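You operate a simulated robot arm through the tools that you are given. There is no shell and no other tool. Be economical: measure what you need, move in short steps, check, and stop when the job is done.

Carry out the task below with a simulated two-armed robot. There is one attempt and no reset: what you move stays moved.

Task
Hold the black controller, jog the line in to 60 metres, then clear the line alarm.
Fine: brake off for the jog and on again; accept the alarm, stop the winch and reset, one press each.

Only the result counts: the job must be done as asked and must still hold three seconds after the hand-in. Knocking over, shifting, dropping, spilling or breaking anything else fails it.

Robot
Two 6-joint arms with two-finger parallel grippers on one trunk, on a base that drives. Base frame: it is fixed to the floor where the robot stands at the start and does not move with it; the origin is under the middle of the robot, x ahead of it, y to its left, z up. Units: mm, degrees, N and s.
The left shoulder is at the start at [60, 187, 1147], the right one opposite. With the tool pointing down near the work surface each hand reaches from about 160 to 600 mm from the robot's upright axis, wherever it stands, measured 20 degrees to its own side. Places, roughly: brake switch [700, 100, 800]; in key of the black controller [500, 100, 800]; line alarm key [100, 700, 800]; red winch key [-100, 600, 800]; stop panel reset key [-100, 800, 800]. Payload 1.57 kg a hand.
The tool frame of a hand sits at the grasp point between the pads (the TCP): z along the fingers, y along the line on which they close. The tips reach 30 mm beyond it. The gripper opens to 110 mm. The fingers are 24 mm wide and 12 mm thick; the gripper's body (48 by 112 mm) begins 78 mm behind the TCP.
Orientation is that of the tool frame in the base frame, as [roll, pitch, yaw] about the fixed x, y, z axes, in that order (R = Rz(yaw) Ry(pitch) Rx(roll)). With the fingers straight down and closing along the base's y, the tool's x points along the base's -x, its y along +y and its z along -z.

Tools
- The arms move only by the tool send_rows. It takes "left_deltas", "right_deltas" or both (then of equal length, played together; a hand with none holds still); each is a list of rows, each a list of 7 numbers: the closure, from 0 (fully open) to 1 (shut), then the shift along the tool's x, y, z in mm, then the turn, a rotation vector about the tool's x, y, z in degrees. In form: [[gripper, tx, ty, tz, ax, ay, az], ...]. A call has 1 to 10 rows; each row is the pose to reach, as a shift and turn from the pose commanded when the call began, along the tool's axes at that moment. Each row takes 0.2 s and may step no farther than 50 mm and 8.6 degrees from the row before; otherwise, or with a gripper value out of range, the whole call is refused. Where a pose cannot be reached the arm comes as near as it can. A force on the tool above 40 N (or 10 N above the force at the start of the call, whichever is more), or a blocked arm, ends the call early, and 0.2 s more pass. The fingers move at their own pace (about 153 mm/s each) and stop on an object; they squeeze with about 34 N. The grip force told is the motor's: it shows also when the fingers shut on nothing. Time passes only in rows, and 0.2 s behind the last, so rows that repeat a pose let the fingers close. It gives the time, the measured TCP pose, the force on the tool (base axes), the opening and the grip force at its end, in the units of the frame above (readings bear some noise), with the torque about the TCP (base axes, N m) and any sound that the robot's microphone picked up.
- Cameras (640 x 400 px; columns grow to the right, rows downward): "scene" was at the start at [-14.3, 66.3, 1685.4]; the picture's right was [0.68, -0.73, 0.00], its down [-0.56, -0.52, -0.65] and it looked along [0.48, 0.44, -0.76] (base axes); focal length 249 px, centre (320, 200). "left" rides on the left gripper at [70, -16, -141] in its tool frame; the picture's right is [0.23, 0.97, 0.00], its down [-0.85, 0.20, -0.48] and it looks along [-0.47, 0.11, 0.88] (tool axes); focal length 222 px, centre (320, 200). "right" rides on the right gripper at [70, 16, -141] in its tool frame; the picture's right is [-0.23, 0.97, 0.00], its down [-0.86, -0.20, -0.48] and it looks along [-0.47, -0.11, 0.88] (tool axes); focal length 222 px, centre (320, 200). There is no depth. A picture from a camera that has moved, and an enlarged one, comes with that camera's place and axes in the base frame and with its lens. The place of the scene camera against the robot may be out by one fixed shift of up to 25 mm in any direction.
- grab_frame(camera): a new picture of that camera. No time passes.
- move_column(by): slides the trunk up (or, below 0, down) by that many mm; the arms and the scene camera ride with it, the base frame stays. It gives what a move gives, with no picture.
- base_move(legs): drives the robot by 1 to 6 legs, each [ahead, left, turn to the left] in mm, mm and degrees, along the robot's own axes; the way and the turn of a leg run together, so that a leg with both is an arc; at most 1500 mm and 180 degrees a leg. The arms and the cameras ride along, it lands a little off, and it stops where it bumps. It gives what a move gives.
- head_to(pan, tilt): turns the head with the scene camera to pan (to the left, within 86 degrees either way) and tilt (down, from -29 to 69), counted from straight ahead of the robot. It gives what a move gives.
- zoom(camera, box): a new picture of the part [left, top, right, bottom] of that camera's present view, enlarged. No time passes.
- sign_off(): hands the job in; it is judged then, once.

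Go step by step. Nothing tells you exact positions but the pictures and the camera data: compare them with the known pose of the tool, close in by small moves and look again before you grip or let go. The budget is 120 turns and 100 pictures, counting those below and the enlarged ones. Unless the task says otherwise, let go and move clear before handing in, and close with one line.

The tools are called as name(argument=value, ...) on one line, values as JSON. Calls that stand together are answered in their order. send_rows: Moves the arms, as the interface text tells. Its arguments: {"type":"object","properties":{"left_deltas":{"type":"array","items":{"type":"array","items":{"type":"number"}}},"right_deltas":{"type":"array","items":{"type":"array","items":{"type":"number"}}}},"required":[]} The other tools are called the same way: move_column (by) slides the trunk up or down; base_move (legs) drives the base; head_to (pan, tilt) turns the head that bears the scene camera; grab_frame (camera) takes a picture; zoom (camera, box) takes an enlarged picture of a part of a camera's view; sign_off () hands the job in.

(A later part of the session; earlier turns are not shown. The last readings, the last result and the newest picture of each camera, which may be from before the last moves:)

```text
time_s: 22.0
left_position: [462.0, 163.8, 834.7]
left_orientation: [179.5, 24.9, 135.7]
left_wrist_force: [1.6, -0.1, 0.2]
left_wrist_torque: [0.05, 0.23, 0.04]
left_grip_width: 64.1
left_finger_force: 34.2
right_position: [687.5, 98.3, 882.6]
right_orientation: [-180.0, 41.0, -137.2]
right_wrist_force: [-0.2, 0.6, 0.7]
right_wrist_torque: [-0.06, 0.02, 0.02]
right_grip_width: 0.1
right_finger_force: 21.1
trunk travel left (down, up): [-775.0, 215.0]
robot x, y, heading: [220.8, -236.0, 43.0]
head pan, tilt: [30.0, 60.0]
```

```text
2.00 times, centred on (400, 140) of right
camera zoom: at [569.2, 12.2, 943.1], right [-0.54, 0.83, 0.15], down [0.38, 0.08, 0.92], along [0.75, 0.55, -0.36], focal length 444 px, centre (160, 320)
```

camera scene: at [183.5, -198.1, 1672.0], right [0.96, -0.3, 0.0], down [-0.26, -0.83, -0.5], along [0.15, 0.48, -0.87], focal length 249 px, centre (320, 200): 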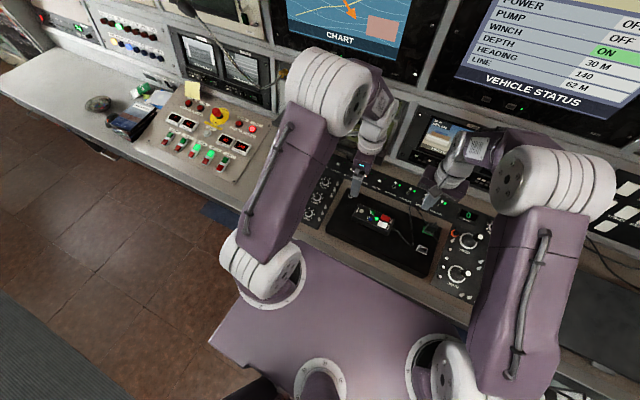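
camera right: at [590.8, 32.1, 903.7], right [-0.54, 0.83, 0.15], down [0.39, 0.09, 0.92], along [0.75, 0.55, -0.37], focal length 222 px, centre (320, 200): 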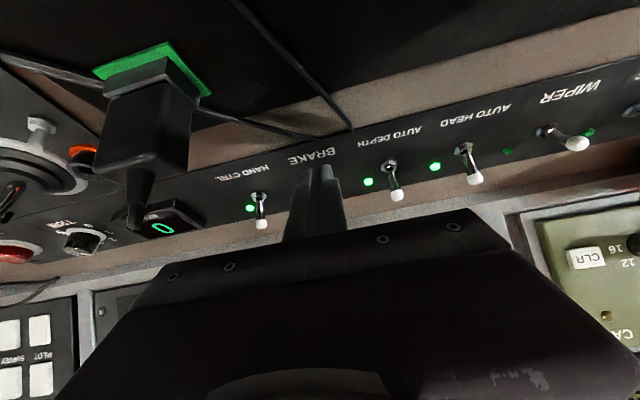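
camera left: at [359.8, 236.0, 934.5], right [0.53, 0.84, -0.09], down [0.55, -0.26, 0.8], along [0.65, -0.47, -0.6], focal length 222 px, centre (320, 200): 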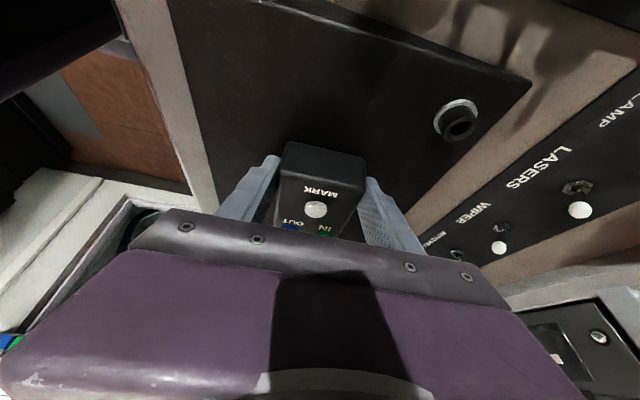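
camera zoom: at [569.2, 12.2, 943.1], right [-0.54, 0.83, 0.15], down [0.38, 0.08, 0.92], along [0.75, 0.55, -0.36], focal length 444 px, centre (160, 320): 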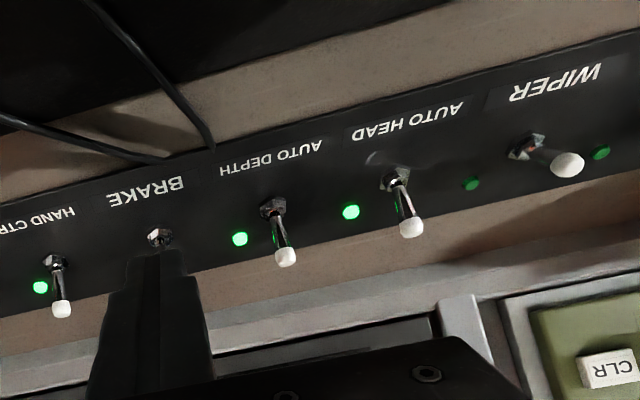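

send_rows(right_deltas=[[1, 0, 0, -15, 0, 0, 0], [1, 0, 45, -15, 0, 0, 0]])

zoom(camera="right", box=[180, 60, 500, 220])

```text
time_s: 22.6
left_position: [461.4, 165.4, 835.2]
left_orientation: [179.6, 25.0, 135.7]
left_wrist_force: [-0.1, -2.2, 1.4]
left_wrist_torque: [-0.01, 0.25, 0.06]
left_grip_width: 63.9
left_finger_force: 34.0
right_position: [650.5, 125.5, 893.8]
right_orientation: [-179.9, 41.0, -137.1]
right_wrist_force: [0.4, 0.2, -0.6]
right_wrist_torque: [-0.01, -0.03, 0.01]
right_grip_width: 0.0
right_finger_force: 21.7
trunk travel left (down, up): [-775.0, 215.0]
robot x, y, heading: [218.3, -239.0, 42.9]
head pan, tilt: [30.0, 60.0]
```

```text
2.00 times, centred on (340, 140) of right
camera zoom: at [531.7, 38.8, 955.0], right [-0.54, 0.83, 0.15], down [0.38, 0.08, 0.92], along [0.76, 0.55, -0.36], focal length 444 px, centre (280, 320)
```

zoom: 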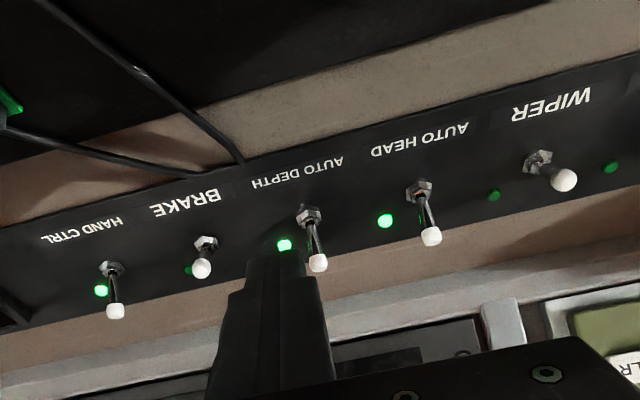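

Brake is now off (LED out, lever towards the operator). Next I lift the right hand clear, un-tilt it, and place it right of the IN key.

send_rows(right_deltas=[[1, 0.5, 4, -24, 0, 6.8, 0], [1, 1, 9, -48, 0, 13.6, 0], [1, 1.5, 14, -72, 0, 20.4, 0], [1, 2, 19, -96, 0, 27.3, 0], [1, 2.7, 24, -120, 0, 34.2, 0], [1, 3.4, 28, -143, 0, 41, 0]])

send_rows(right_deltas=[[1, 0, 0, 0, -7, 0, 0], [1, 0, 0, 0, -14, 0, 0], [1, 0, 0, 0, -21, 0, 0]])

grab_frame(camera="right")

zoom(camera="scene", box=[300, 100, 520, 260])

```text
time_s: 24.0
left_position: [461.6, 163.0, 833.8]
left_orientation: [179.5, 24.9, 135.7]
left_wrist_force: [-1.3, -1.6, -0.2]
left_wrist_torque: [0.11, 0.2, 0.0]
left_grip_width: 63.8
left_finger_force: 33.8
right_position: [561.0, 80.4, 1000.6]
right_orientation: [180.0, 0.0, -137.2]
right_wrist_force: [0.7, -1.4, 0.2]
right_wrist_torque: [0.03, -0.04, 0.01]
right_grip_width: 0.1
right_finger_force: 21.2
right hand out of reach, approached as far as the arm can: row 3
trunk travel left (down, up): [-775.0, 215.0]
robot x, y, heading: [216.6, -236.9, 42.6]
head pan, tilt: [30.0, 60.0]
```

```text
time_s: 24.8
left_position: [460.7, 163.1, 836.1]
left_orientation: [179.5, 24.9, 135.8]
left_wrist_force: [0.2, -1.5, 0.2]
left_wrist_torque: [0.07, 0.11, -0.05]
left_grip_width: 64.0
left_finger_force: 34.4
right_position: [560.8, 81.3, 1000.5]
right_orientation: [158.9, 0.0, -137.3]
right_wrist_force: [0.3, 0.3, -0.2]
right_wrist_torque: [-0.01, -0.01, -0.01]
right_grip_width: 0.0
right_finger_force: 21.9
trunk travel left (down, up): [-775.0, 215.0]
robot x, y, heading: [218.0, -230.1, 42.6]
head pan, tilt: [30.0, 60.0]
```

```text
57 pictures are left
camera right: at [533.6, 6.7, 1137.4], right [-0.45, 0.82, 0.35], down [0.87, 0.32, 0.38], along [0.2, 0.47, -0.86], focal length 222 px, centre (320, 200)
```

right: 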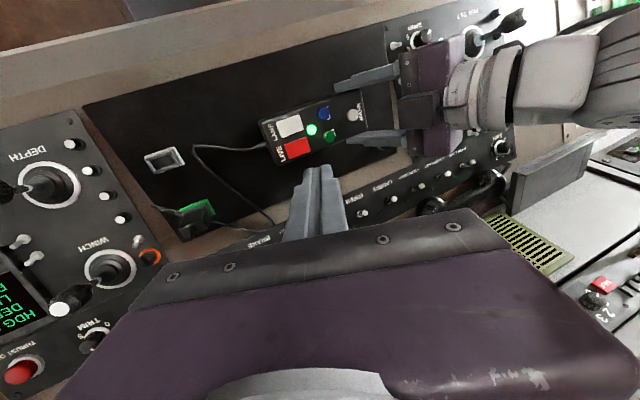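

```text
2.50 times, centred on (410, 180) of scene
camera zoom: at [182.6, -198.4, 1672.0], right [0.96, -0.3, 0.0], down [-0.26, -0.83, -0.5], along [0.15, 0.48, -0.87], focal length 622 px, centre (95, 250)
```

zoom: 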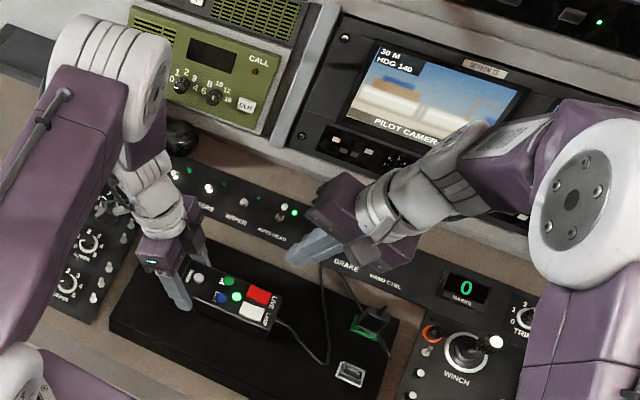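

zoom(camera="right", box=[240, 70, 400, 180])

```text
3.64 times, centred on (320, 125) of right
camera zoom: at [533.6, 6.7, 1137.4], right [-0.45, 0.82, 0.35], down [0.87, 0.32, 0.38], along [0.2, 0.47, -0.86], focal length 808 px, centre (320, 473)
```

zoom: 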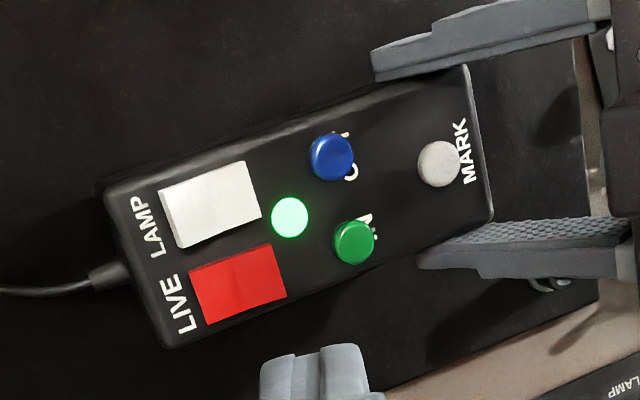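

send_rows(right_deltas=[[1, -0.5, 8, 35, 0, 0, 0], [1, -0.8, 15, 70, 0, 0, 0], [1, -1.2, 22, 102, 0, 0, 0], [1, -1.5, 28.5, 132.7, 0, 0, 0]])

grab_frame(camera="right")

grab_frame(camera="left")

zoom(camera="scene", box=[330, 170, 450, 250])

```text
time_s: 25.8
left_position: [460.8, 163.5, 834.8]
left_orientation: [179.6, 25.1, 135.7]
left_wrist_force: [-1.2, -0.5, 0.1]
left_wrist_torque: [0.11, 0.22, -0.02]
left_grip_width: 63.7
left_finger_force: 34.1
right_position: [511.0, 136.0, 885.4]
right_orientation: [159.0, 0.0, -137.2]
right_wrist_force: [-0.8, 0.4, 0.4]
right_wrist_torque: [0.03, 0.0, 0.0]
right_grip_width: 0.1
right_finger_force: 21.4
trunk travel left (down, up): [-775.0, 215.0]
robot x, y, heading: [217.7, -231.8, 42.9]
head pan, tilt: [30.0, 60.0]
```

```text
54 pictures are left
camera right: at [483.4, 62.8, 1022.6], right [-0.45, 0.82, 0.35], down [0.87, 0.32, 0.38], along [0.2, 0.47, -0.86], focal length 222 px, centre (320, 200)
```

right: 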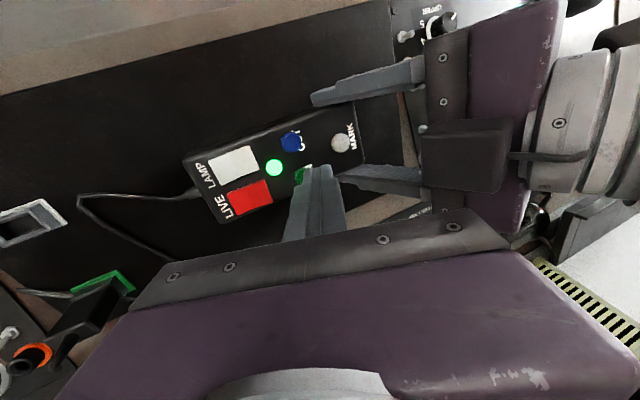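

```text
53 pictures are left
camera left: at [360.2, 236.3, 934.6], right [0.53, 0.84, -0.09], down [0.55, -0.26, 0.8], along [0.65, -0.47, -0.6], focal length 222 px, centre (320, 200)
```

left: 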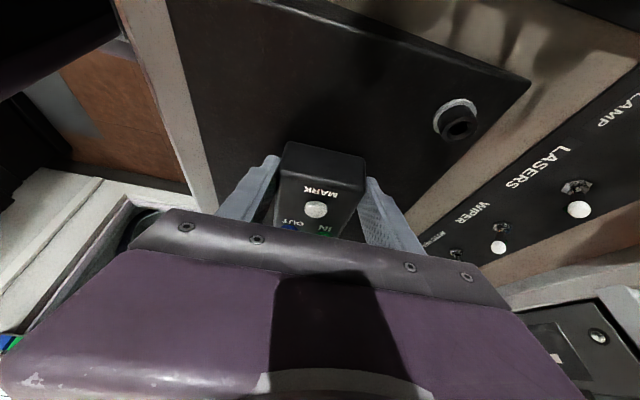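

```text
5.00 times, centred on (390, 210) of scene
camera zoom: at [181.9, -197.7, 1672.0], right [0.96, -0.3, 0.0], down [-0.26, -0.83, -0.5], along [0.15, 0.48, -0.87], focal length 1244 px, centre (-30, 150)
```

zoom: 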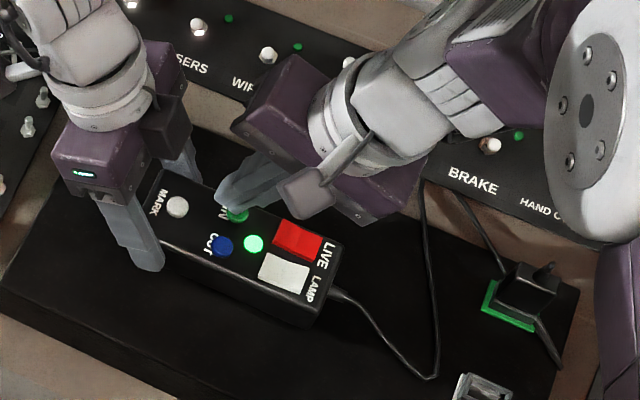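

The finger is over IN. I'll go down gently in small steps, watching force.

send_rows(right_deltas=[[1, 2, -1.4, 3.7, 0, 0, 0], [1, 2, -2.9, 7.5, 0, 0, 0]])

zoom(camera="right", box=[200, 90, 440, 240])

```text
time_s: 26.4
left_position: [461.9, 163.7, 834.6]
left_orientation: [179.5, 24.8, 135.8]
left_wrist_force: [-0.5, -0.9, -0.8]
left_wrist_torque: [0.09, 0.21, -0.01]
left_grip_width: 63.8
left_finger_force: 33.4
right_position: [510.3, 135.1, 877.5]
right_orientation: [159.0, 0.0, -137.2]
right_wrist_force: [-0.5, -0.5, 0.4]
right_wrist_torque: [-0.03, 0.01, 0.02]
right_grip_width: 0.0
right_finger_force: 21.5
trunk travel left (down, up): [-775.0, 215.0]
robot x, y, heading: [216.7, -236.0, 42.6]
head pan, tilt: [30.0, 60.0]
```

```text
2.67 times, centred on (320, 165) of right
camera zoom: at [481.9, 61.1, 1014.9], right [-0.45, 0.82, 0.35], down [0.87, 0.32, 0.37], along [0.2, 0.47, -0.86], focal length 592 px, centre (320, 293)
```

zoom: 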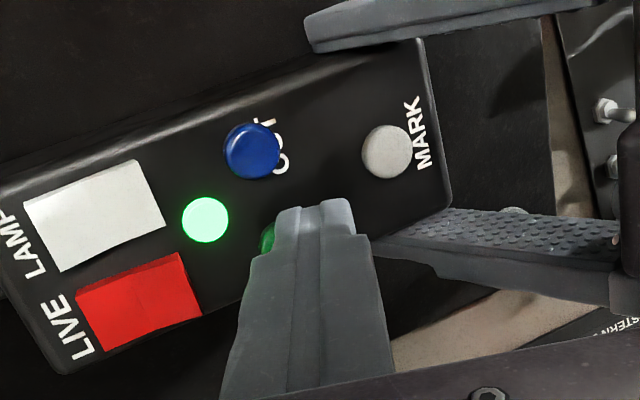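

send_rows(right_deltas=[[1, 0, -0.7, 1.9, 0, 0, 0], [1, 0, -1.5, 3.8, 0, 0, 0]])

zoom(camera="scene", box=[330, 170, 450, 250])

```text
time_s: 27.0
left_position: [461.0, 163.8, 835.0]
left_orientation: [179.4, 24.9, 135.7]
left_wrist_force: [0.1, 0.2, -0.3]
left_wrist_torque: [-0.02, 0.13, -0.02]
left_grip_width: 64.0
left_finger_force: 33.7
right_position: [510.1, 133.9, 873.7]
right_orientation: [159.0, 0.0, -137.2]
right_wrist_force: [-0.9, -0.6, 1.6]
right_wrist_torque: [-0.03, 0.01, -0.01]
right_grip_width: 0.0
right_finger_force: 20.9
trunk travel left (down, up): [-775.0, 215.0]
robot x, y, heading: [216.7, -236.1, 42.9]
head pan, tilt: [30.0, 60.0]
heard: click
```

```text
5.00 times, centred on (390, 210) of scene
camera zoom: at [181.9, -198.0, 1672.0], right [0.96, -0.3, 0.0], down [-0.26, -0.83, -0.5], along [0.15, 0.48, -0.87], focal length 1244 px, centre (-30, 150)
```

zoom: 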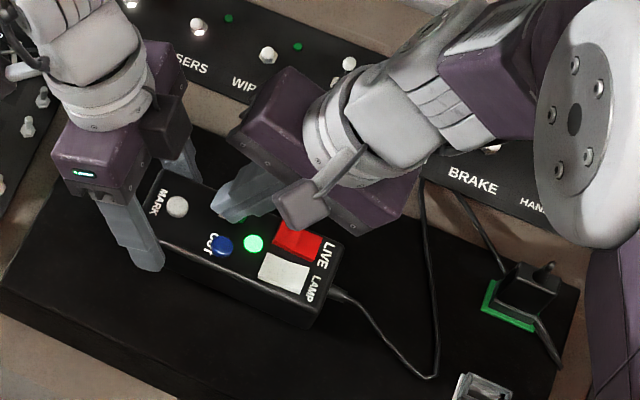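

Click heard: the key is being pressed. Checking the line read-out (no time passes).

zoom(camera="scene", box=[440, 0, 640, 120])

```text
3.20 times, centred on (540, 60) of scene
camera zoom: at [181.9, -198.0, 1672.0], right [0.96, -0.3, 0.0], down [-0.26, -0.83, -0.5], along [0.15, 0.48, -0.87], focal length 796 px, centre (-384, 648)
```

zoom: 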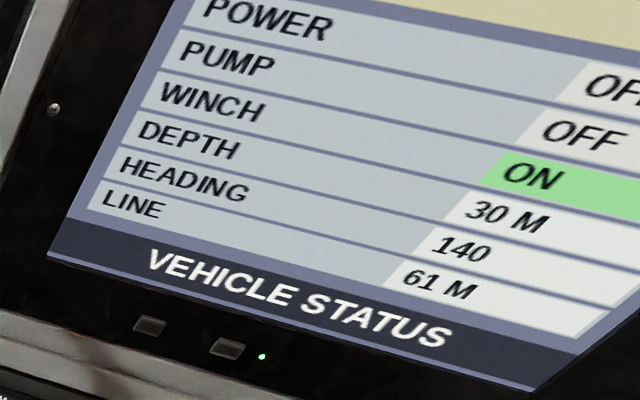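

One metre came in (61 M). I release at once and see whether it stays.

send_rows(right_deltas=[[1, 0, 3.6, -9.3, 0, 0, 0]])

zoom(camera="scene", box=[440, 0, 640, 120])

```text
time_s: 27.4
left_position: [461.3, 163.3, 836.1]
left_orientation: [179.5, 24.9, 135.7]
left_wrist_force: [0.3, -0.7, 0.4]
left_wrist_torque: [0.08, 0.19, 0.02]
left_grip_width: 63.5
left_finger_force: 33.9
right_position: [510.1, 134.5, 884.4]
right_orientation: [158.9, 0.1, -137.1]
right_wrist_force: [0.1, 0.2, 0.8]
right_wrist_torque: [0.02, 0.01, -0.03]
right_grip_width: 0.3
right_finger_force: 20.6
trunk travel left (down, up): [-775.0, 215.0]
robot x, y, heading: [219.0, -236.0, 43.0]
head pan, tilt: [30.0, 60.0]
```

```text
3.20 times, centred on (540, 60) of scene
camera zoom: at [181.9, -198.0, 1672.0], right [0.96, -0.3, 0.0], down [-0.26, -0.83, -0.5], along [0.15, 0.48, -0.87], focal length 796 px, centre (-384, 648)
```

zoom: 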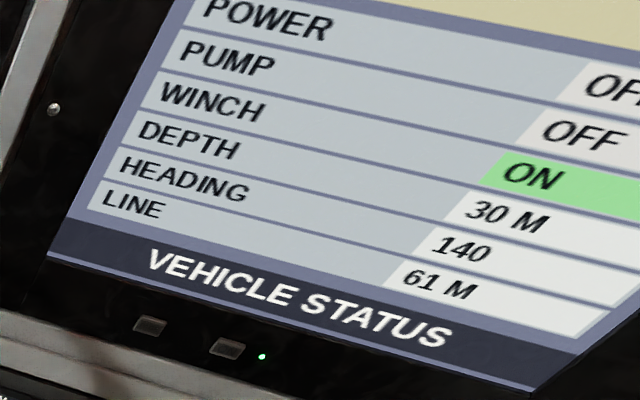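

Steady at 61 M. I'll press the same way once more and release.

send_rows(right_deltas=[[1, 0, -2.9, 7.4, 0, 0, 0], [1, 0, -3.7, 9.4, 0, 0, 0]])

zoom(camera="scene", box=[440, 0, 640, 120])

```text
time_s: 28.0
left_position: [461.5, 162.8, 836.1]
left_orientation: [179.6, 24.9, 135.7]
left_wrist_force: [0.5, 0.8, 0.3]
left_wrist_torque: [-0.1, 0.08, 0.02]
left_grip_width: 63.7
left_finger_force: 34.1
right_position: [510.2, 135.0, 873.3]
right_orientation: [159.0, 0.0, -137.3]
right_wrist_force: [0.5, -1.3, 1.1]
right_wrist_torque: [-0.01, 0.0, -0.01]
right_grip_width: 0.0
right_finger_force: 21.0
trunk travel left (down, up): [-775.0, 215.0]
robot x, y, heading: [220.0, -238.5, 43.0]
head pan, tilt: [30.0, 60.0]
heard: click
```

```text
3.20 times, centred on (540, 60) of scene
camera zoom: at [181.8, -198.0, 1672.0], right [0.96, -0.3, 0.0], down [-0.26, -0.83, -0.5], along [0.15, 0.48, -0.87], focal length 796 px, centre (-384, 648)
```

zoom: 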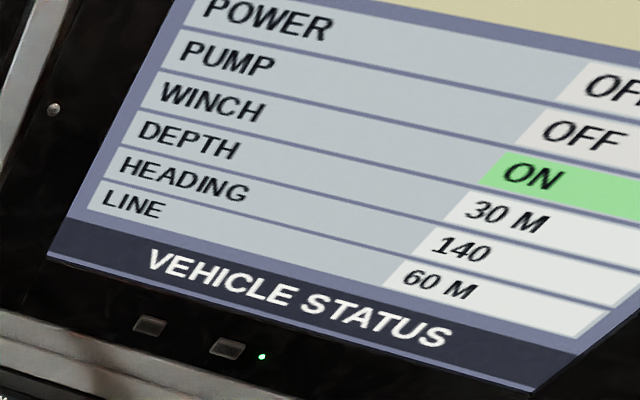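

Line reads 60 M. I release, retreat the right hand, and un-lean it.

send_rows(right_deltas=[[1, 0, 4, -10, 0, 0, 0], [1, 0, -4, -45, 0, 0, 0], [1, 0, -11, -80, 0, 0, 0], [1, 0, -18, -115, 0, 0, 0], [1, -0.5, -24, -144, 0, 0, 0], [1, -0.5, -24, -144, 7, 0, 0], [1, -0.5, -24, -144, 14, 0, 0], [1, -0.5, -24, -144, 21, 0, 0]])

grab_frame(camera="right")

```text
time_s: 29.8
left_position: [461.5, 163.4, 836.4]
left_orientation: [179.6, 24.9, 135.6]
left_wrist_force: [0.7, -0.9, 0.3]
left_wrist_torque: [0.02, 0.23, 0.03]
left_grip_width: 64.1
left_finger_force: 33.6
right_position: [560.8, 79.7, 999.9]
right_orientation: [-179.8, 0.0, -137.2]
right_wrist_force: [-0.2, 0.0, 0.3]
right_wrist_torque: [-0.02, 0.01, -0.03]
right_grip_width: 0.0
right_finger_force: 21.1
trunk travel left (down, up): [-775.0, 215.0]
robot x, y, heading: [215.4, -235.4, 42.9]
head pan, tilt: [30.0, 60.0]
```

```text
46 pictures are left
camera right: at [497.5, 44.8, 1140.8], right [-0.49, 0.87, 0.0], down [0.76, 0.44, 0.48], along [0.42, 0.24, -0.88], focal length 222 px, centre (320, 200)
```

right: 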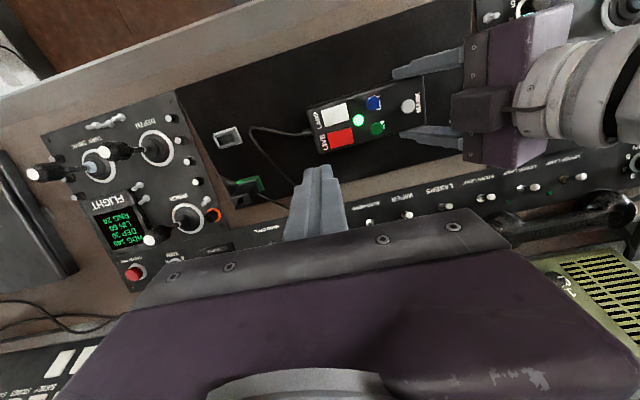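

send_rows(right_deltas=[[1, -14, -12, 17, 0, -6.8, 0], [1, -28, -24, 34, 0, -13.6, 0], [1, -43, -36, 51, 0, -20.4, 0], [1, -58, -48, 68, 0, -27.3, 0], [1, -73, -60, 86, 0, -34.2, 0], [1, -88, -72, 105, 0, -41, 0]])

grab_frame(camera="right")

```text
time_s: 31.2
left_position: [460.7, 164.2, 835.2]
left_orientation: [179.6, 25.0, 135.7]
left_wrist_force: [0.2, -0.8, 0.6]
left_wrist_torque: [-0.12, 0.07, -0.15]
left_grip_width: 63.7
left_finger_force: 34.1
right_position: [673.3, 89.5, 893.6]
right_orientation: [-179.3, 40.8, -136.9]
right_wrist_force: [0.0, -1.0, -0.2]
right_wrist_torque: [0.0, -0.02, 0.0]
right_grip_width: 0.2
right_finger_force: 21.1
right hand out of reach, approached as far as the arm can: row 4, 5
trunk travel left (down, up): [-775.0, 215.0]
robot x, y, heading: [216.8, -234.5, 42.8]
head pan, tilt: [30.0, 60.0]
```

```text
45 pictures are left
camera right: at [555.1, 3.1, 955.3], right [-0.53, 0.83, 0.14], down [0.38, 0.09, 0.92], along [0.76, 0.55, -0.36], focal length 222 px, centre (320, 200)
```

right: 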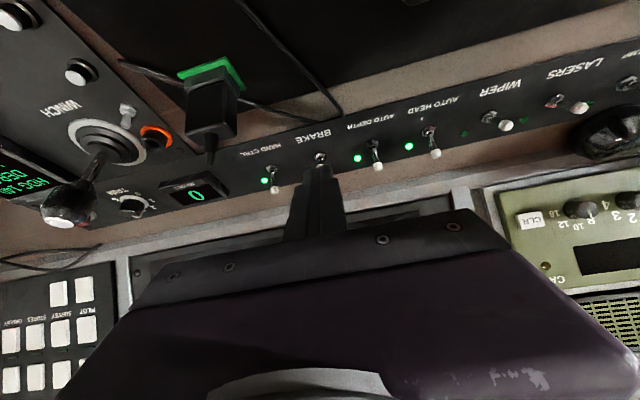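

The closed fingertip is just above and behind the brake lever. I'll lower it on the operator side of the lever, then look.

send_rows(right_deltas=[[1, 4, -1.5, 20, 0, 0, 0], [1, 7.5, -3, 40, 0, 0, 0], [1, 7.5, -3, 50, 0, 0, 0]])

zoom(camera="right", box=[220, 110, 440, 240])

zoom(camera="left", box=[340, 140, 540, 280])

```text
time_s: 32.0
left_position: [460.9, 163.8, 836.2]
left_orientation: [179.6, 24.8, 135.8]
left_wrist_force: [-2.6, -0.8, -0.2]
left_wrist_torque: [-0.05, 0.12, -0.19]
left_grip_width: 63.8
left_finger_force: 34.2
right_position: [695.4, 103.7, 851.4]
right_orientation: [-180.0, 41.0, -137.2]
right_wrist_force: [0.0, 0.5, 0.8]
right_wrist_torque: [0.0, -0.02, 0.02]
right_grip_width: 0.0
right_finger_force: 21.4
trunk travel left (down, up): [-775.0, 215.0]
robot x, y, heading: [217.9, -238.6, 42.6]
head pan, tilt: [30.0, 60.0]
```

```text
2.91 times, centred on (330, 175) of right
camera zoom: at [577.5, 17.0, 912.6], right [-0.54, 0.83, 0.15], down [0.38, 0.08, 0.92], along [0.75, 0.55, -0.36], focal length 646 px, centre (291, 273)
```

zoom: 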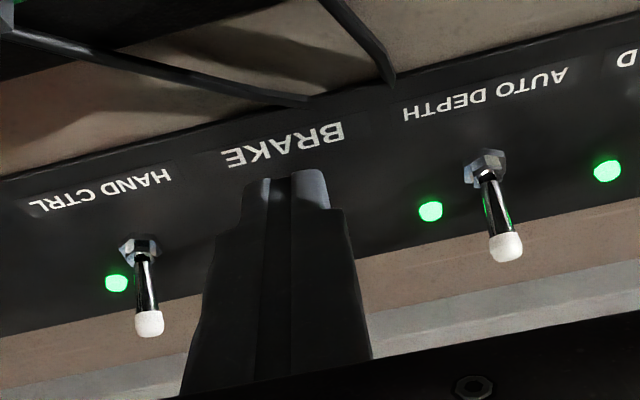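

```text
2.86 times, centred on (440, 210) of left
camera zoom: at [359.9, 236.3, 934.6], right [0.53, 0.84, -0.09], down [0.55, -0.26, 0.8], along [0.65, -0.47, -0.6], focal length 635 px, centre (-23, 171)
```

zoom: 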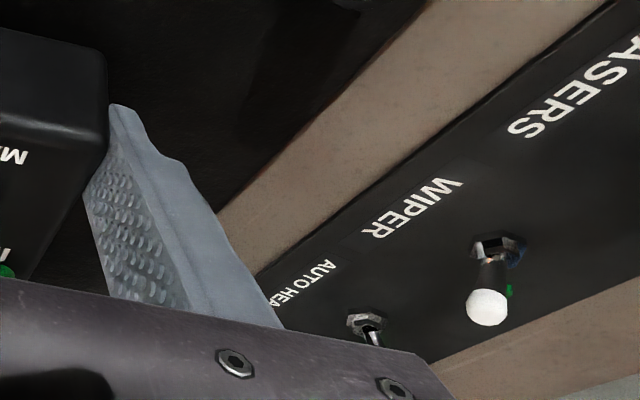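

send_rows(right_deltas=[[1, -2, 4.5, 2, 0, 0, 0], [1, -7.5, 4.5, 6.5, 0, 0, 0], [1, -13, 4.5, 11.3, 0, 0, 0], [1, -18, 4.5, 15.7, 0, 0, 0], [1, -22, 4.5, 19.2, 0, 0, 0]])

zoom(camera="right", box=[220, 110, 440, 240])

```text
time_s: 33.2
left_position: [458.7, 163.2, 837.1]
left_orientation: [179.3, 24.9, 135.6]
left_wrist_force: [-0.5, 0.7, 0.3]
left_wrist_torque: [0.17, 0.16, -0.02]
left_grip_width: 63.6
left_finger_force: 34.4
right_position: [713.9, 127.9, 857.2]
right_orientation: [180.0, 41.7, -137.2]
right_wrist_force: [-2.7, 2.4, 26.4]
right_wrist_torque: [0.4, -0.59, 0.09]
right_grip_width: 0.1
right_finger_force: 21.2
trunk travel left (down, up): [-775.0, 215.0]
robot x, y, heading: [220.2, -236.1, 42.8]
head pan, tilt: [30.0, 60.0]
```

```text
2.91 times, centred on (330, 175) of right
camera zoom: at [595.3, 41.1, 915.7], right [-0.54, 0.83, 0.15], down [0.37, 0.07, 0.93], along [0.76, 0.55, -0.35], focal length 646 px, centre (291, 273)
```

zoom: 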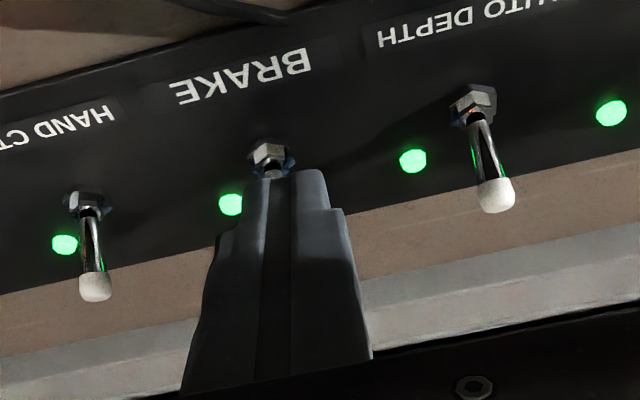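

The BRAKE LED is lit again. Backing off and checking it stays.

send_rows(right_deltas=[[1, 4, 0, -15, 0, 0, 0], [1, 6, 0, -50, 0, 0, 0], [1, 6, 45, -60, 0, 0, 0]])

zoom(camera="right", box=[180, 60, 500, 220])

```text
time_s: 34.0
left_position: [460.9, 164.2, 835.3]
left_orientation: [179.5, 25.2, 135.6]
left_wrist_force: [1.2, -2.5, 0.9]
left_wrist_torque: [-0.04, 0.16, 0.08]
left_grip_width: 63.9
left_finger_force: 33.7
right_position: [650.6, 129.1, 891.9]
right_orientation: [-179.9, 40.9, -137.3]
right_wrist_force: [-1.4, 0.2, 0.3]
right_wrist_torque: [-0.01, -0.04, -0.02]
right_grip_width: 0.0
right_finger_force: 21.0
trunk travel left (down, up): [-775.0, 215.0]
robot x, y, heading: [218.3, -233.4, 42.7]
head pan, tilt: [30.0, 60.0]
```

```text
2.00 times, centred on (340, 140) of right
camera zoom: at [532.2, 42.7, 953.5], right [-0.53, 0.83, 0.15], down [0.38, 0.08, 0.92], along [0.76, 0.55, -0.36], focal length 444 px, centre (280, 320)
```

zoom: 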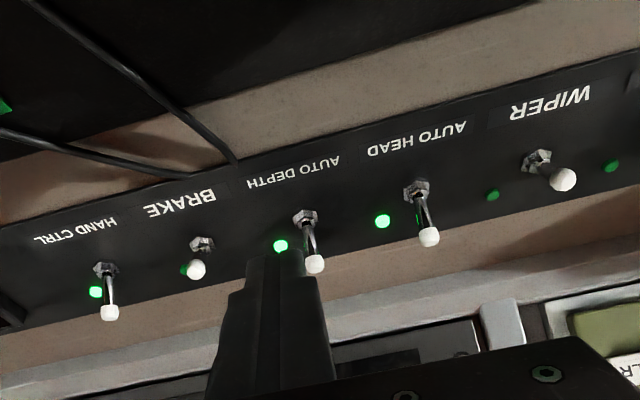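

It went back (my retreat dragged the lever). I'll instead pinch the lever, push it over, open, and only then leave.

send_rows(right_deltas=[[0.7, 0, -25, 0, 0, 0, 0], [0.7, 0, -48.8, 0, 0, 0, 0], [0.7, -4, -48.8, 32, 0, 0, 0], [0.7, -9, -48.8, 64, 0, 0, 0]])

zoom(camera="right", box=[220, 110, 440, 240])

```text
time_s: 35.0
left_position: [461.4, 163.4, 835.1]
left_orientation: [179.5, 25.0, 135.7]
left_wrist_force: [-0.4, 0.3, -0.4]
left_wrist_torque: [-0.15, -0.05, -0.02]
left_grip_width: 63.7
left_finger_force: 34.6
right_position: [720.3, 126.8, 850.7]
right_orientation: [-180.0, 41.0, -137.4]
right_wrist_force: [-0.3, 0.1, 0.4]
right_wrist_torque: [0.01, -0.01, 0.02]
right_grip_width: 33.0
right_finger_force: 0.1
trunk travel left (down, up): [-775.0, 215.0]
robot x, y, heading: [212.9, -235.7, 42.8]
head pan, tilt: [30.0, 60.0]
```

```text
2.91 times, centred on (330, 175) of right
camera zoom: at [602.3, 40.1, 911.1], right [-0.54, 0.83, 0.15], down [0.38, 0.08, 0.92], along [0.75, 0.55, -0.36], focal length 646 px, centre (291, 273)
```

zoom: 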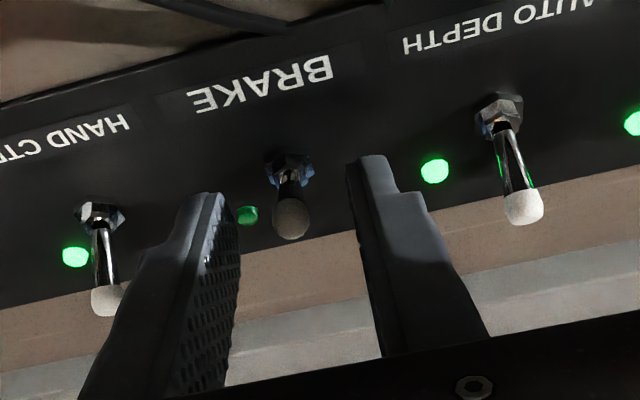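

Clear view: the lever is between the pads and the LED is off. Close, then push it away from the operator.

send_rows(right_deltas=[[0.9, 3, 0, 1, 0, 0, 0], [1, 3, 0, 1, 0, 0, 0], [1, 3, 0, 1, 0, 0, 0], [1, -2, 0, 3.5, 0, 0, 0], [1, -7, 0, 8, 0, 0, 0], [1, -12, 0, 12.5, 0, 0, 0], [1, -15, 0, 17, 0, 0, 0]])

zoom(camera="right", box=[220, 110, 440, 240])

```text
time_s: 36.6
left_position: [458.9, 161.2, 837.8]
left_orientation: [179.3, 25.0, 135.7]
left_wrist_force: [1.2, 0.2, -3.5]
left_wrist_torque: [0.19, 0.16, 0.02]
left_grip_width: 63.7
left_finger_force: 34.1
right_position: [735.0, 141.4, 850.7]
right_orientation: [179.9, 41.3, -137.1]
right_wrist_force: [-14.5, -13.1, 9.1]
right_wrist_torque: [-0.43, 0.48, -0.03]
right_grip_width: 9.1
right_finger_force: 27.6
trunk travel left (down, up): [-775.0, 215.0]
robot x, y, heading: [216.9, -236.4, 43.1]
head pan, tilt: [30.0, 60.0]
```

```text
2.91 times, centred on (330, 175) of right
camera zoom: at [616.9, 54.3, 910.6], right [-0.54, 0.83, 0.15], down [0.38, 0.08, 0.92], along [0.76, 0.55, -0.35], focal length 646 px, centre (291, 273)
```

zoom: 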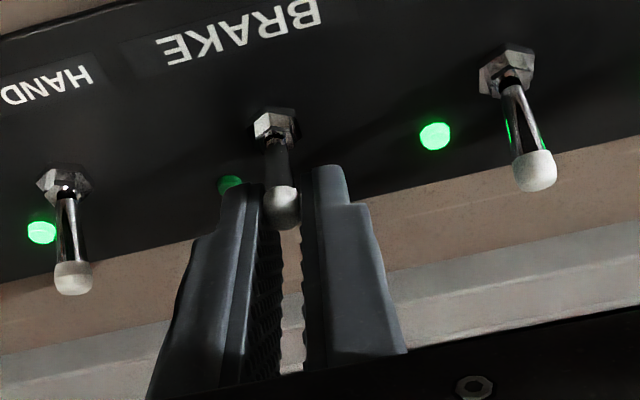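

send_rows(right_deltas=[[1, -3, 0, 2.6, 0, 0, 0], [1, -6, 0, 5.2, 0, 0, 0]])

zoom(camera="right", box=[220, 110, 440, 240])

```text
time_s: 37.2
left_position: [459.0, 163.6, 836.8]
left_orientation: [179.5, 25.1, 135.6]
left_wrist_force: [-0.3, -0.4, -3.8]
left_wrist_torque: [0.15, 0.17, -0.02]
left_grip_width: 63.9
left_finger_force: 34.2
right_position: [740.8, 147.9, 849.6]
right_orientation: [-180.0, 41.2, -137.2]
right_wrist_force: [-11.4, -7.7, 4.4]
right_wrist_torque: [-0.35, 0.37, -0.02]
right_grip_width: 8.7
right_finger_force: 27.3
trunk travel left (down, up): [-775.0, 215.0]
robot x, y, heading: [216.1, -233.3, 42.5]
head pan, tilt: [30.0, 60.0]
```

```text
2.91 times, centred on (330, 175) of right
camera zoom: at [623.3, 60.6, 910.2], right [-0.54, 0.83, 0.15], down [0.38, 0.08, 0.92], along [0.76, 0.55, -0.35], focal length 646 px, centre (291, 273)
```

zoom: 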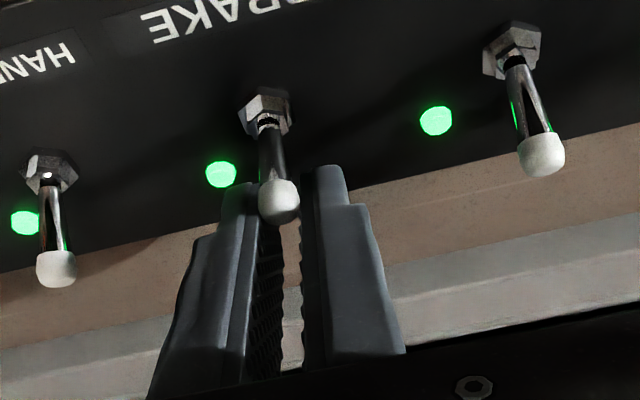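

LED lit again. A touch more, then open wide around the lever before leaving.

send_rows(right_deltas=[[1, -3, 0, 2.6, 0, 0, 0], [1, -4, 0, 3.5, 0, 0, 0], [0.7, -4, 0, 3.5, 0, 0, 0], [0.7, -4, 0, 3.5, 0, 0, 0]])

zoom(camera="right", box=[220, 110, 440, 240])

```text
time_s: 38.2
left_position: [461.4, 164.0, 835.7]
left_orientation: [179.5, 25.0, 135.7]
left_wrist_force: [0.8, -0.3, 0.2]
left_wrist_torque: [-0.16, -0.13, 0.1]
left_grip_width: 63.9
left_finger_force: 33.6
right_position: [746.3, 150.3, 848.3]
right_orientation: [-179.9, 41.0, -137.2]
right_wrist_force: [0.9, 0.7, 0.1]
right_wrist_torque: [0.0, 0.0, -0.03]
right_grip_width: 33.1
right_finger_force: 0.0
trunk travel left (down, up): [-775.0, 215.0]
robot x, y, heading: [219.0, -232.8, 42.7]
head pan, tilt: [30.0, 60.0]
```

```text
2.91 times, centred on (330, 175) of right
camera zoom: at [628.9, 64.3, 908.3], right [-0.54, 0.83, 0.15], down [0.38, 0.08, 0.92], along [0.75, 0.55, -0.36], focal length 646 px, centre (291, 273)
```

zoom: 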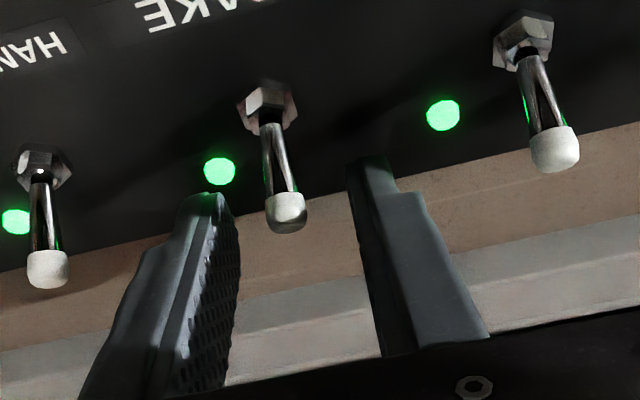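

Brake is on and stays. Retreat right along the tool; then check the line reading.

send_rows(right_deltas=[[0.7, 0, 0, -30, 0, 0, 0], [0.7, 0, 0, -70, 0, 0, 0], [0.7, 0, 0, -110, 0, 7, 0], [0.7, 0, 0, -150, 0, 14, 0], [0.7, 0, 0, -190, 0, 21, 0], [0.7, 0, 0, -220, 0, 28, 0], [0.7, 0, 0, -250, 0, 35, 0], [0.7, 0, 0, -280, 0, 41, 0]])

grab_frame(camera="right")

grab_frame(camera="scene")

```text
time_s: 40.0
left_position: [461.9, 162.1, 835.4]
left_orientation: [179.5, 25.0, 135.7]
left_wrist_force: [2.4, 0.7, 1.2]
left_wrist_torque: [-0.3, -0.24, 0.16]
left_grip_width: 63.6
left_finger_force: 33.7
right_position: [613.1, 25.1, 1060.0]
right_orientation: [179.9, -0.1, -137.1]
right_wrist_force: [-0.6, 0.3, -0.5]
right_wrist_torque: [0.01, -0.01, 0.01]
right_grip_width: 33.0
right_finger_force: 0.1
trunk travel left (down, up): [-775.0, 215.0]
robot x, y, heading: [217.8, -233.4, 42.8]
head pan, tilt: [30.0, 60.0]
```

```text
36 pictures are left
camera right: at [549.8, -9.2, 1201.1], right [-0.5, 0.87, 0.0], down [0.76, 0.44, 0.48], along [0.41, 0.24, -0.88], focal length 222 px, centre (320, 200)
```

right: 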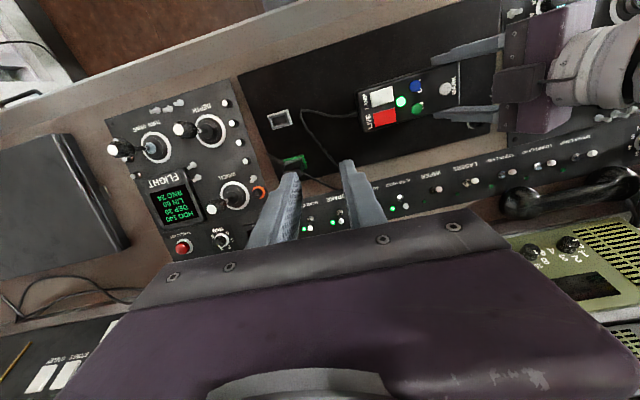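

```text
35 pictures are left
camera scene: at [182.0, -198.5, 1672.0], right [0.96, -0.3, 0.0], down [-0.26, -0.83, -0.5], along [0.15, 0.48, -0.87], focal length 249 px, centre (320, 200)
```

scene: 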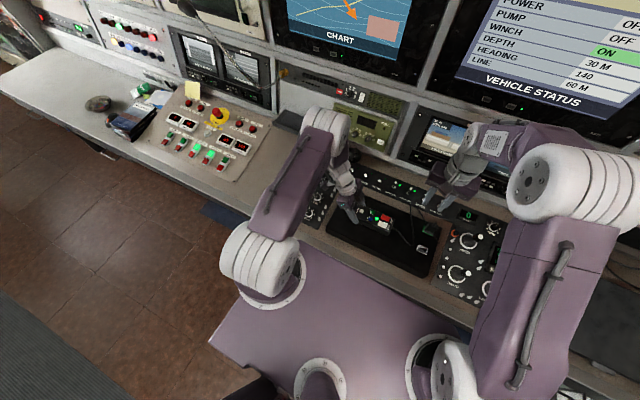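

Line 60 M, brake on. Now release the controller with the left hand and lift away.

send_rows(left_deltas=[[0, 0, 0, 0, 0, 0, 0], [0, 0, 0, 0, 0, 0, 0], [0, 0, 0, -30, 0, 0, 0], [0, 0, 0, -70, 0, 0, 0], [0, 0, 0, -110, 0, 0, 0], [0, 0, 0, -150, 0, 8.4, 0], [0, 0, 0, -180, 0, 16.7, 0], [0, -40, 0, -200, 0, 25, 0], [0, -80, 0, -220, 0, 25, 0]])

grab_frame(camera="right")

```text
time_s: 42.0
left_position: [443.6, 175.4, 1070.1]
left_orientation: [179.5, -0.3, 135.9]
left_wrist_force: [0.3, -0.5, 0.3]
left_wrist_torque: [0.0, 0.0, 0.01]
left_grip_width: 110.0
left_finger_force: 0.0
right_position: [612.6, 25.7, 1059.7]
right_orientation: [180.0, -0.1, -137.2]
right_wrist_force: [0.0, -0.3, -0.7]
right_wrist_torque: [0.0, 0.0, -0.04]
right_grip_width: 33.1
right_finger_force: 0.1
trunk travel left (down, up): [-775.0, 215.0]
robot x, y, heading: [215.4, -233.2, 42.8]
head pan, tilt: [30.0, 60.0]
```

```text
34 pictures are left
camera right: at [549.8, -10.1, 1200.8], right [-0.49, 0.87, 0.0], down [0.76, 0.43, 0.48], along [0.42, 0.24, -0.88], focal length 222 px, centre (320, 200)
```

right: 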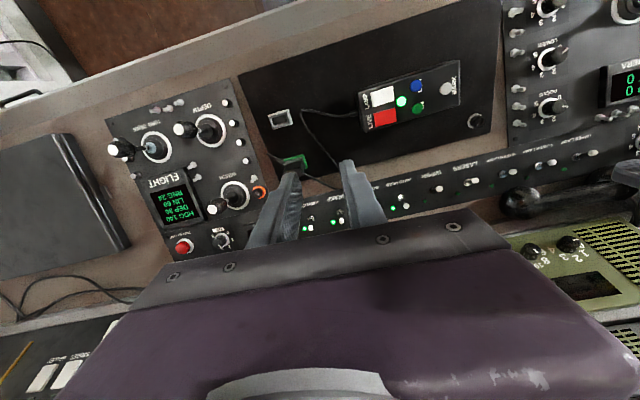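

Controller undisturbed. Now retract and raise both hands, turning the left one back, ready to drive left.

send_rows(left_deltas=[[1, 2, -16, -11, 0, 0, -8.5], [1, 4, -32, -22, 0, 0, -17], [1, 6, -48, -33, 0, 0, -25.5], [1, 8, -64, -44, 0, 0, -34], [1, 10, -80, -55, 0, 0, -42.5], [1, 12, -96, -66, 0, 0, -51], [1, 14, -112, -77, 0, 0, -59.5], [1, 16, -128, -88, 0, 0, -68], [1, 18, -144, -99, 0, 0, -76.5], [1, 20, -160, -110, 0, 0, -85]], right_deltas=[[1, 18, 0, -11, 0, 0, 0], [1, 36, 0, -22, 0, 0, 0], [1, 54, 0, -33, 0, 0, 0], [1, 72, 0, -44, 0, 0, 0], [1, 90, 0, -55, 0, 0, 0], [1, 108, 0, -66, 0, 0, 0], [1, 126, 0, -77, 0, 0, 0], [1, 144, 0, -88, 0, 0, 0], [1, 162, 0, -99, 0, 0, 0], [1, 180, 0, -110, 0, 0, 0]])

base_move(legs=[[0, 690, 0]])

head_to(pan=25, tilt=50)

grab_frame(camera="scene")

grab_frame(camera="left")

```text
time_s: 44.2
left_position: [318.9, 73.8, 1178.3]
left_orientation: [179.9, 0.4, -139.0]
left_wrist_force: [0.5, -0.4, 0.3]
left_wrist_torque: [0.03, -0.01, -0.01]
left_grip_width: 0.0
left_finger_force: 21.5
right_position: [478.0, -97.3, 1169.7]
right_orientation: [-180.0, 0.1, -137.2]
right_wrist_force: [0.5, -1.3, -0.3]
right_wrist_torque: [-0.01, 0.0, 0.02]
right_grip_width: 0.0
right_finger_force: 21.3
trunk travel left (down, up): [-775.0, 215.0]
robot x, y, heading: [216.6, -234.6, 42.9]
head pan, tilt: [30.0, 60.0]
```

```text
time_s: 48.0
left_position: [-149.8, 585.0, 1178.4]
left_orientation: [179.9, 0.4, -139.2]
left_wrist_force: [0.6, 0.5, 0.1]
left_wrist_torque: [-0.04, 0.01, 0.03]
left_grip_width: 0.2
left_finger_force: 21.1
right_position: [8.6, 415.2, 1169.7]
right_orientation: [-180.0, 0.0, -137.3]
right_wrist_force: [-0.7, -0.1, -0.2]
right_wrist_torque: [0.0, 0.01, 0.0]
right_grip_width: 0.0
right_finger_force: 21.6
trunk travel left (down, up): [-775.0, 215.0]
robot x, y, heading: [-256.2, 274.3, 42.9]
head pan, tilt: [30.0, 60.0]
```

```text
time_s: 48.8
left_position: [-151.6, 585.5, 1177.3]
left_orientation: [179.9, 0.4, -139.4]
left_wrist_force: [-0.8, 0.3, -0.6]
left_wrist_torque: [-0.03, -0.02, -0.04]
left_grip_width: 0.0
left_finger_force: 20.9
right_position: [9.1, 414.8, 1168.4]
right_orientation: [180.0, 0.0, -137.4]
right_wrist_force: [0.4, -0.2, 0.6]
right_wrist_torque: [0.02, -0.02, 0.0]
right_grip_width: 0.0
right_finger_force: 21.3
trunk travel left (down, up): [-775.0, 215.0]
robot x, y, heading: [-252.3, 277.2, 42.7]
head pan, tilt: [25.0, 50.0]
```

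```text
33 pictures are left
camera scene: at [-280.8, 320.4, 1684.5], right [0.93, -0.38, 0.0], down [-0.29, -0.71, -0.64], along [0.24, 0.59, -0.77], focal length 249 px, centre (320, 200)
```

scene: 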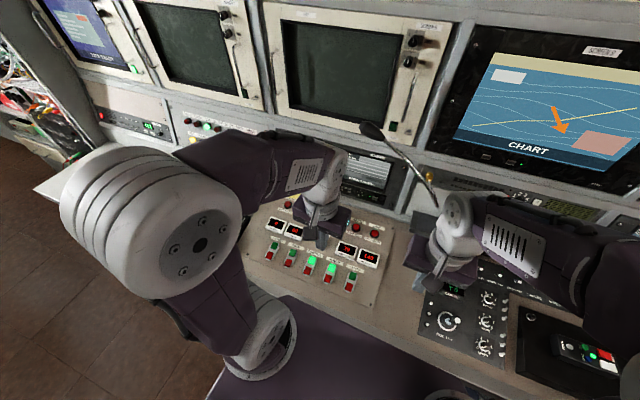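

```text
32 pictures are left
camera left: at [-195.4, 526.0, 1318.9], right [-0.81, 0.59, 0.0], down [0.52, 0.71, 0.49], along [0.29, 0.39, -0.87], focal length 222 px, centre (320, 200)
```

left: 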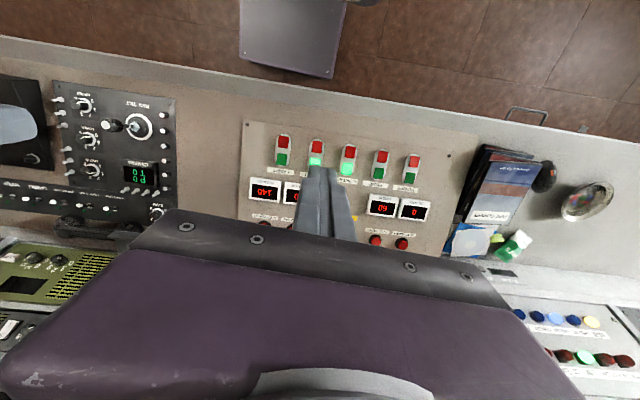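

zoom(camera="scene", box=[240, 180, 420, 300])

zoom(camera="left", box=[230, 110, 470, 260])

```text
3.33 times, centred on (330, 240) of scene
camera zoom: at [-280.8, 320.4, 1684.5], right [0.93, -0.38, 0.0], down [-0.29, -0.71, -0.64], along [0.24, 0.59, -0.77], focal length 830 px, centre (287, 67)
```

zoom: 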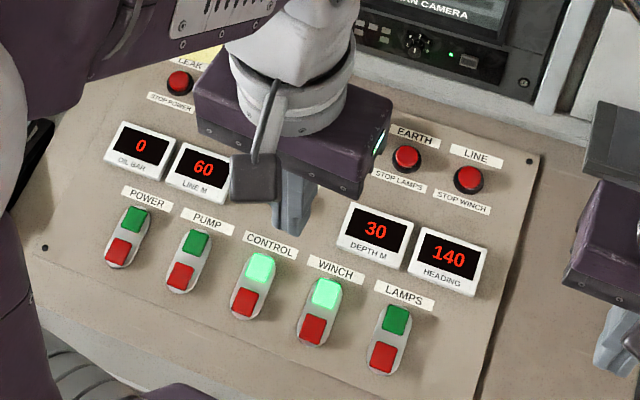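

```text
2.67 times, centred on (350, 185) of left
camera zoom: at [-195.4, 526.0, 1318.9], right [-0.81, 0.59, 0.0], down [0.52, 0.71, 0.49], along [0.29, 0.39, -0.87], focal length 592 px, centre (240, 240)
```

zoom: 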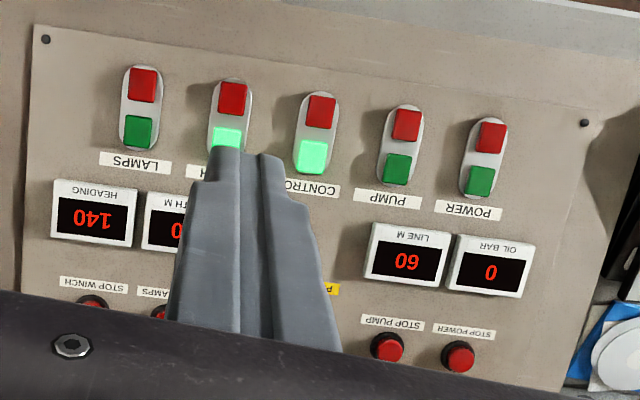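

LINE is near (115, 710, 850), but a gooseneck mic hangs around n≈560, z 1120–1300, so I'll approach low with the left hand tilted 40° forward to keep the wrist back from it.

send_rows(left_deltas=[[1, -15, -8, 44, 0, -8, 0], [1, -30, -16, 88, 0, -16, 0], [1, -45, -24, 132, 0, -24, 0], [1, -60, -32, 176, 0, -32, 0], [1, -75, -40, 220, 0, -40, 0], [1, -95, -48, 222, 0, -40, 0], [1, -130, -56, 225, 0, -40, 0], [1, -165, -62, 228, 0, -40, 0]])

grab_frame(camera="left")

grab_frame(camera="scene")

```text
time_s: 50.6
left_position: [51.3, 659.4, 976.7]
left_orientation: [176.9, 39.1, -140.7]
left_wrist_force: [-0.4, -0.1, 0.3]
left_wrist_torque: [0.0, -0.01, 0.01]
left_grip_width: 0.1
left_finger_force: 21.8
left hand out of reach, approached as far as the arm can: row 2, 3, 4, 5, 6, 7, 8
right_position: [10.7, 415.4, 1168.5]
right_orientation: [179.9, -0.1, -137.3]
right_wrist_force: [0.8, -0.1, 0.3]
right_wrist_torque: [-0.02, 0.04, 0.0]
right_grip_width: 0.2
right_finger_force: 21.6
trunk travel left (down, up): [-775.0, 215.0]
robot x, y, heading: [-254.8, 276.0, 42.8]
head pan, tilt: [25.0, 50.0]
```

```text
29 pictures are left
camera left: at [-46.0, 550.4, 1041.6], right [-0.78, 0.62, -0.1], down [0.16, 0.36, 0.92], along [0.61, 0.7, -0.38], focal length 222 px, centre (320, 200)
```

left: 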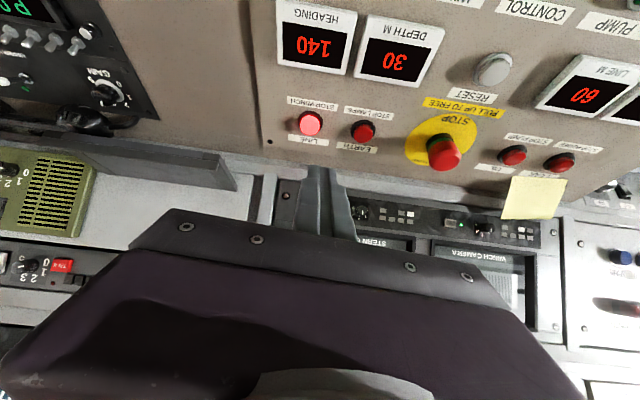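

```text
28 pictures are left
camera scene: at [-277.0, 321.0, 1684.6], right [0.93, -0.38, 0.0], down [-0.29, -0.71, -0.64], along [0.24, 0.59, -0.77], focal length 249 px, centre (320, 200)
```

scene: 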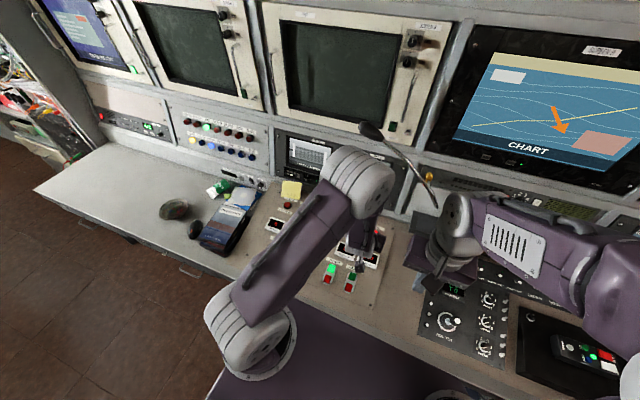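

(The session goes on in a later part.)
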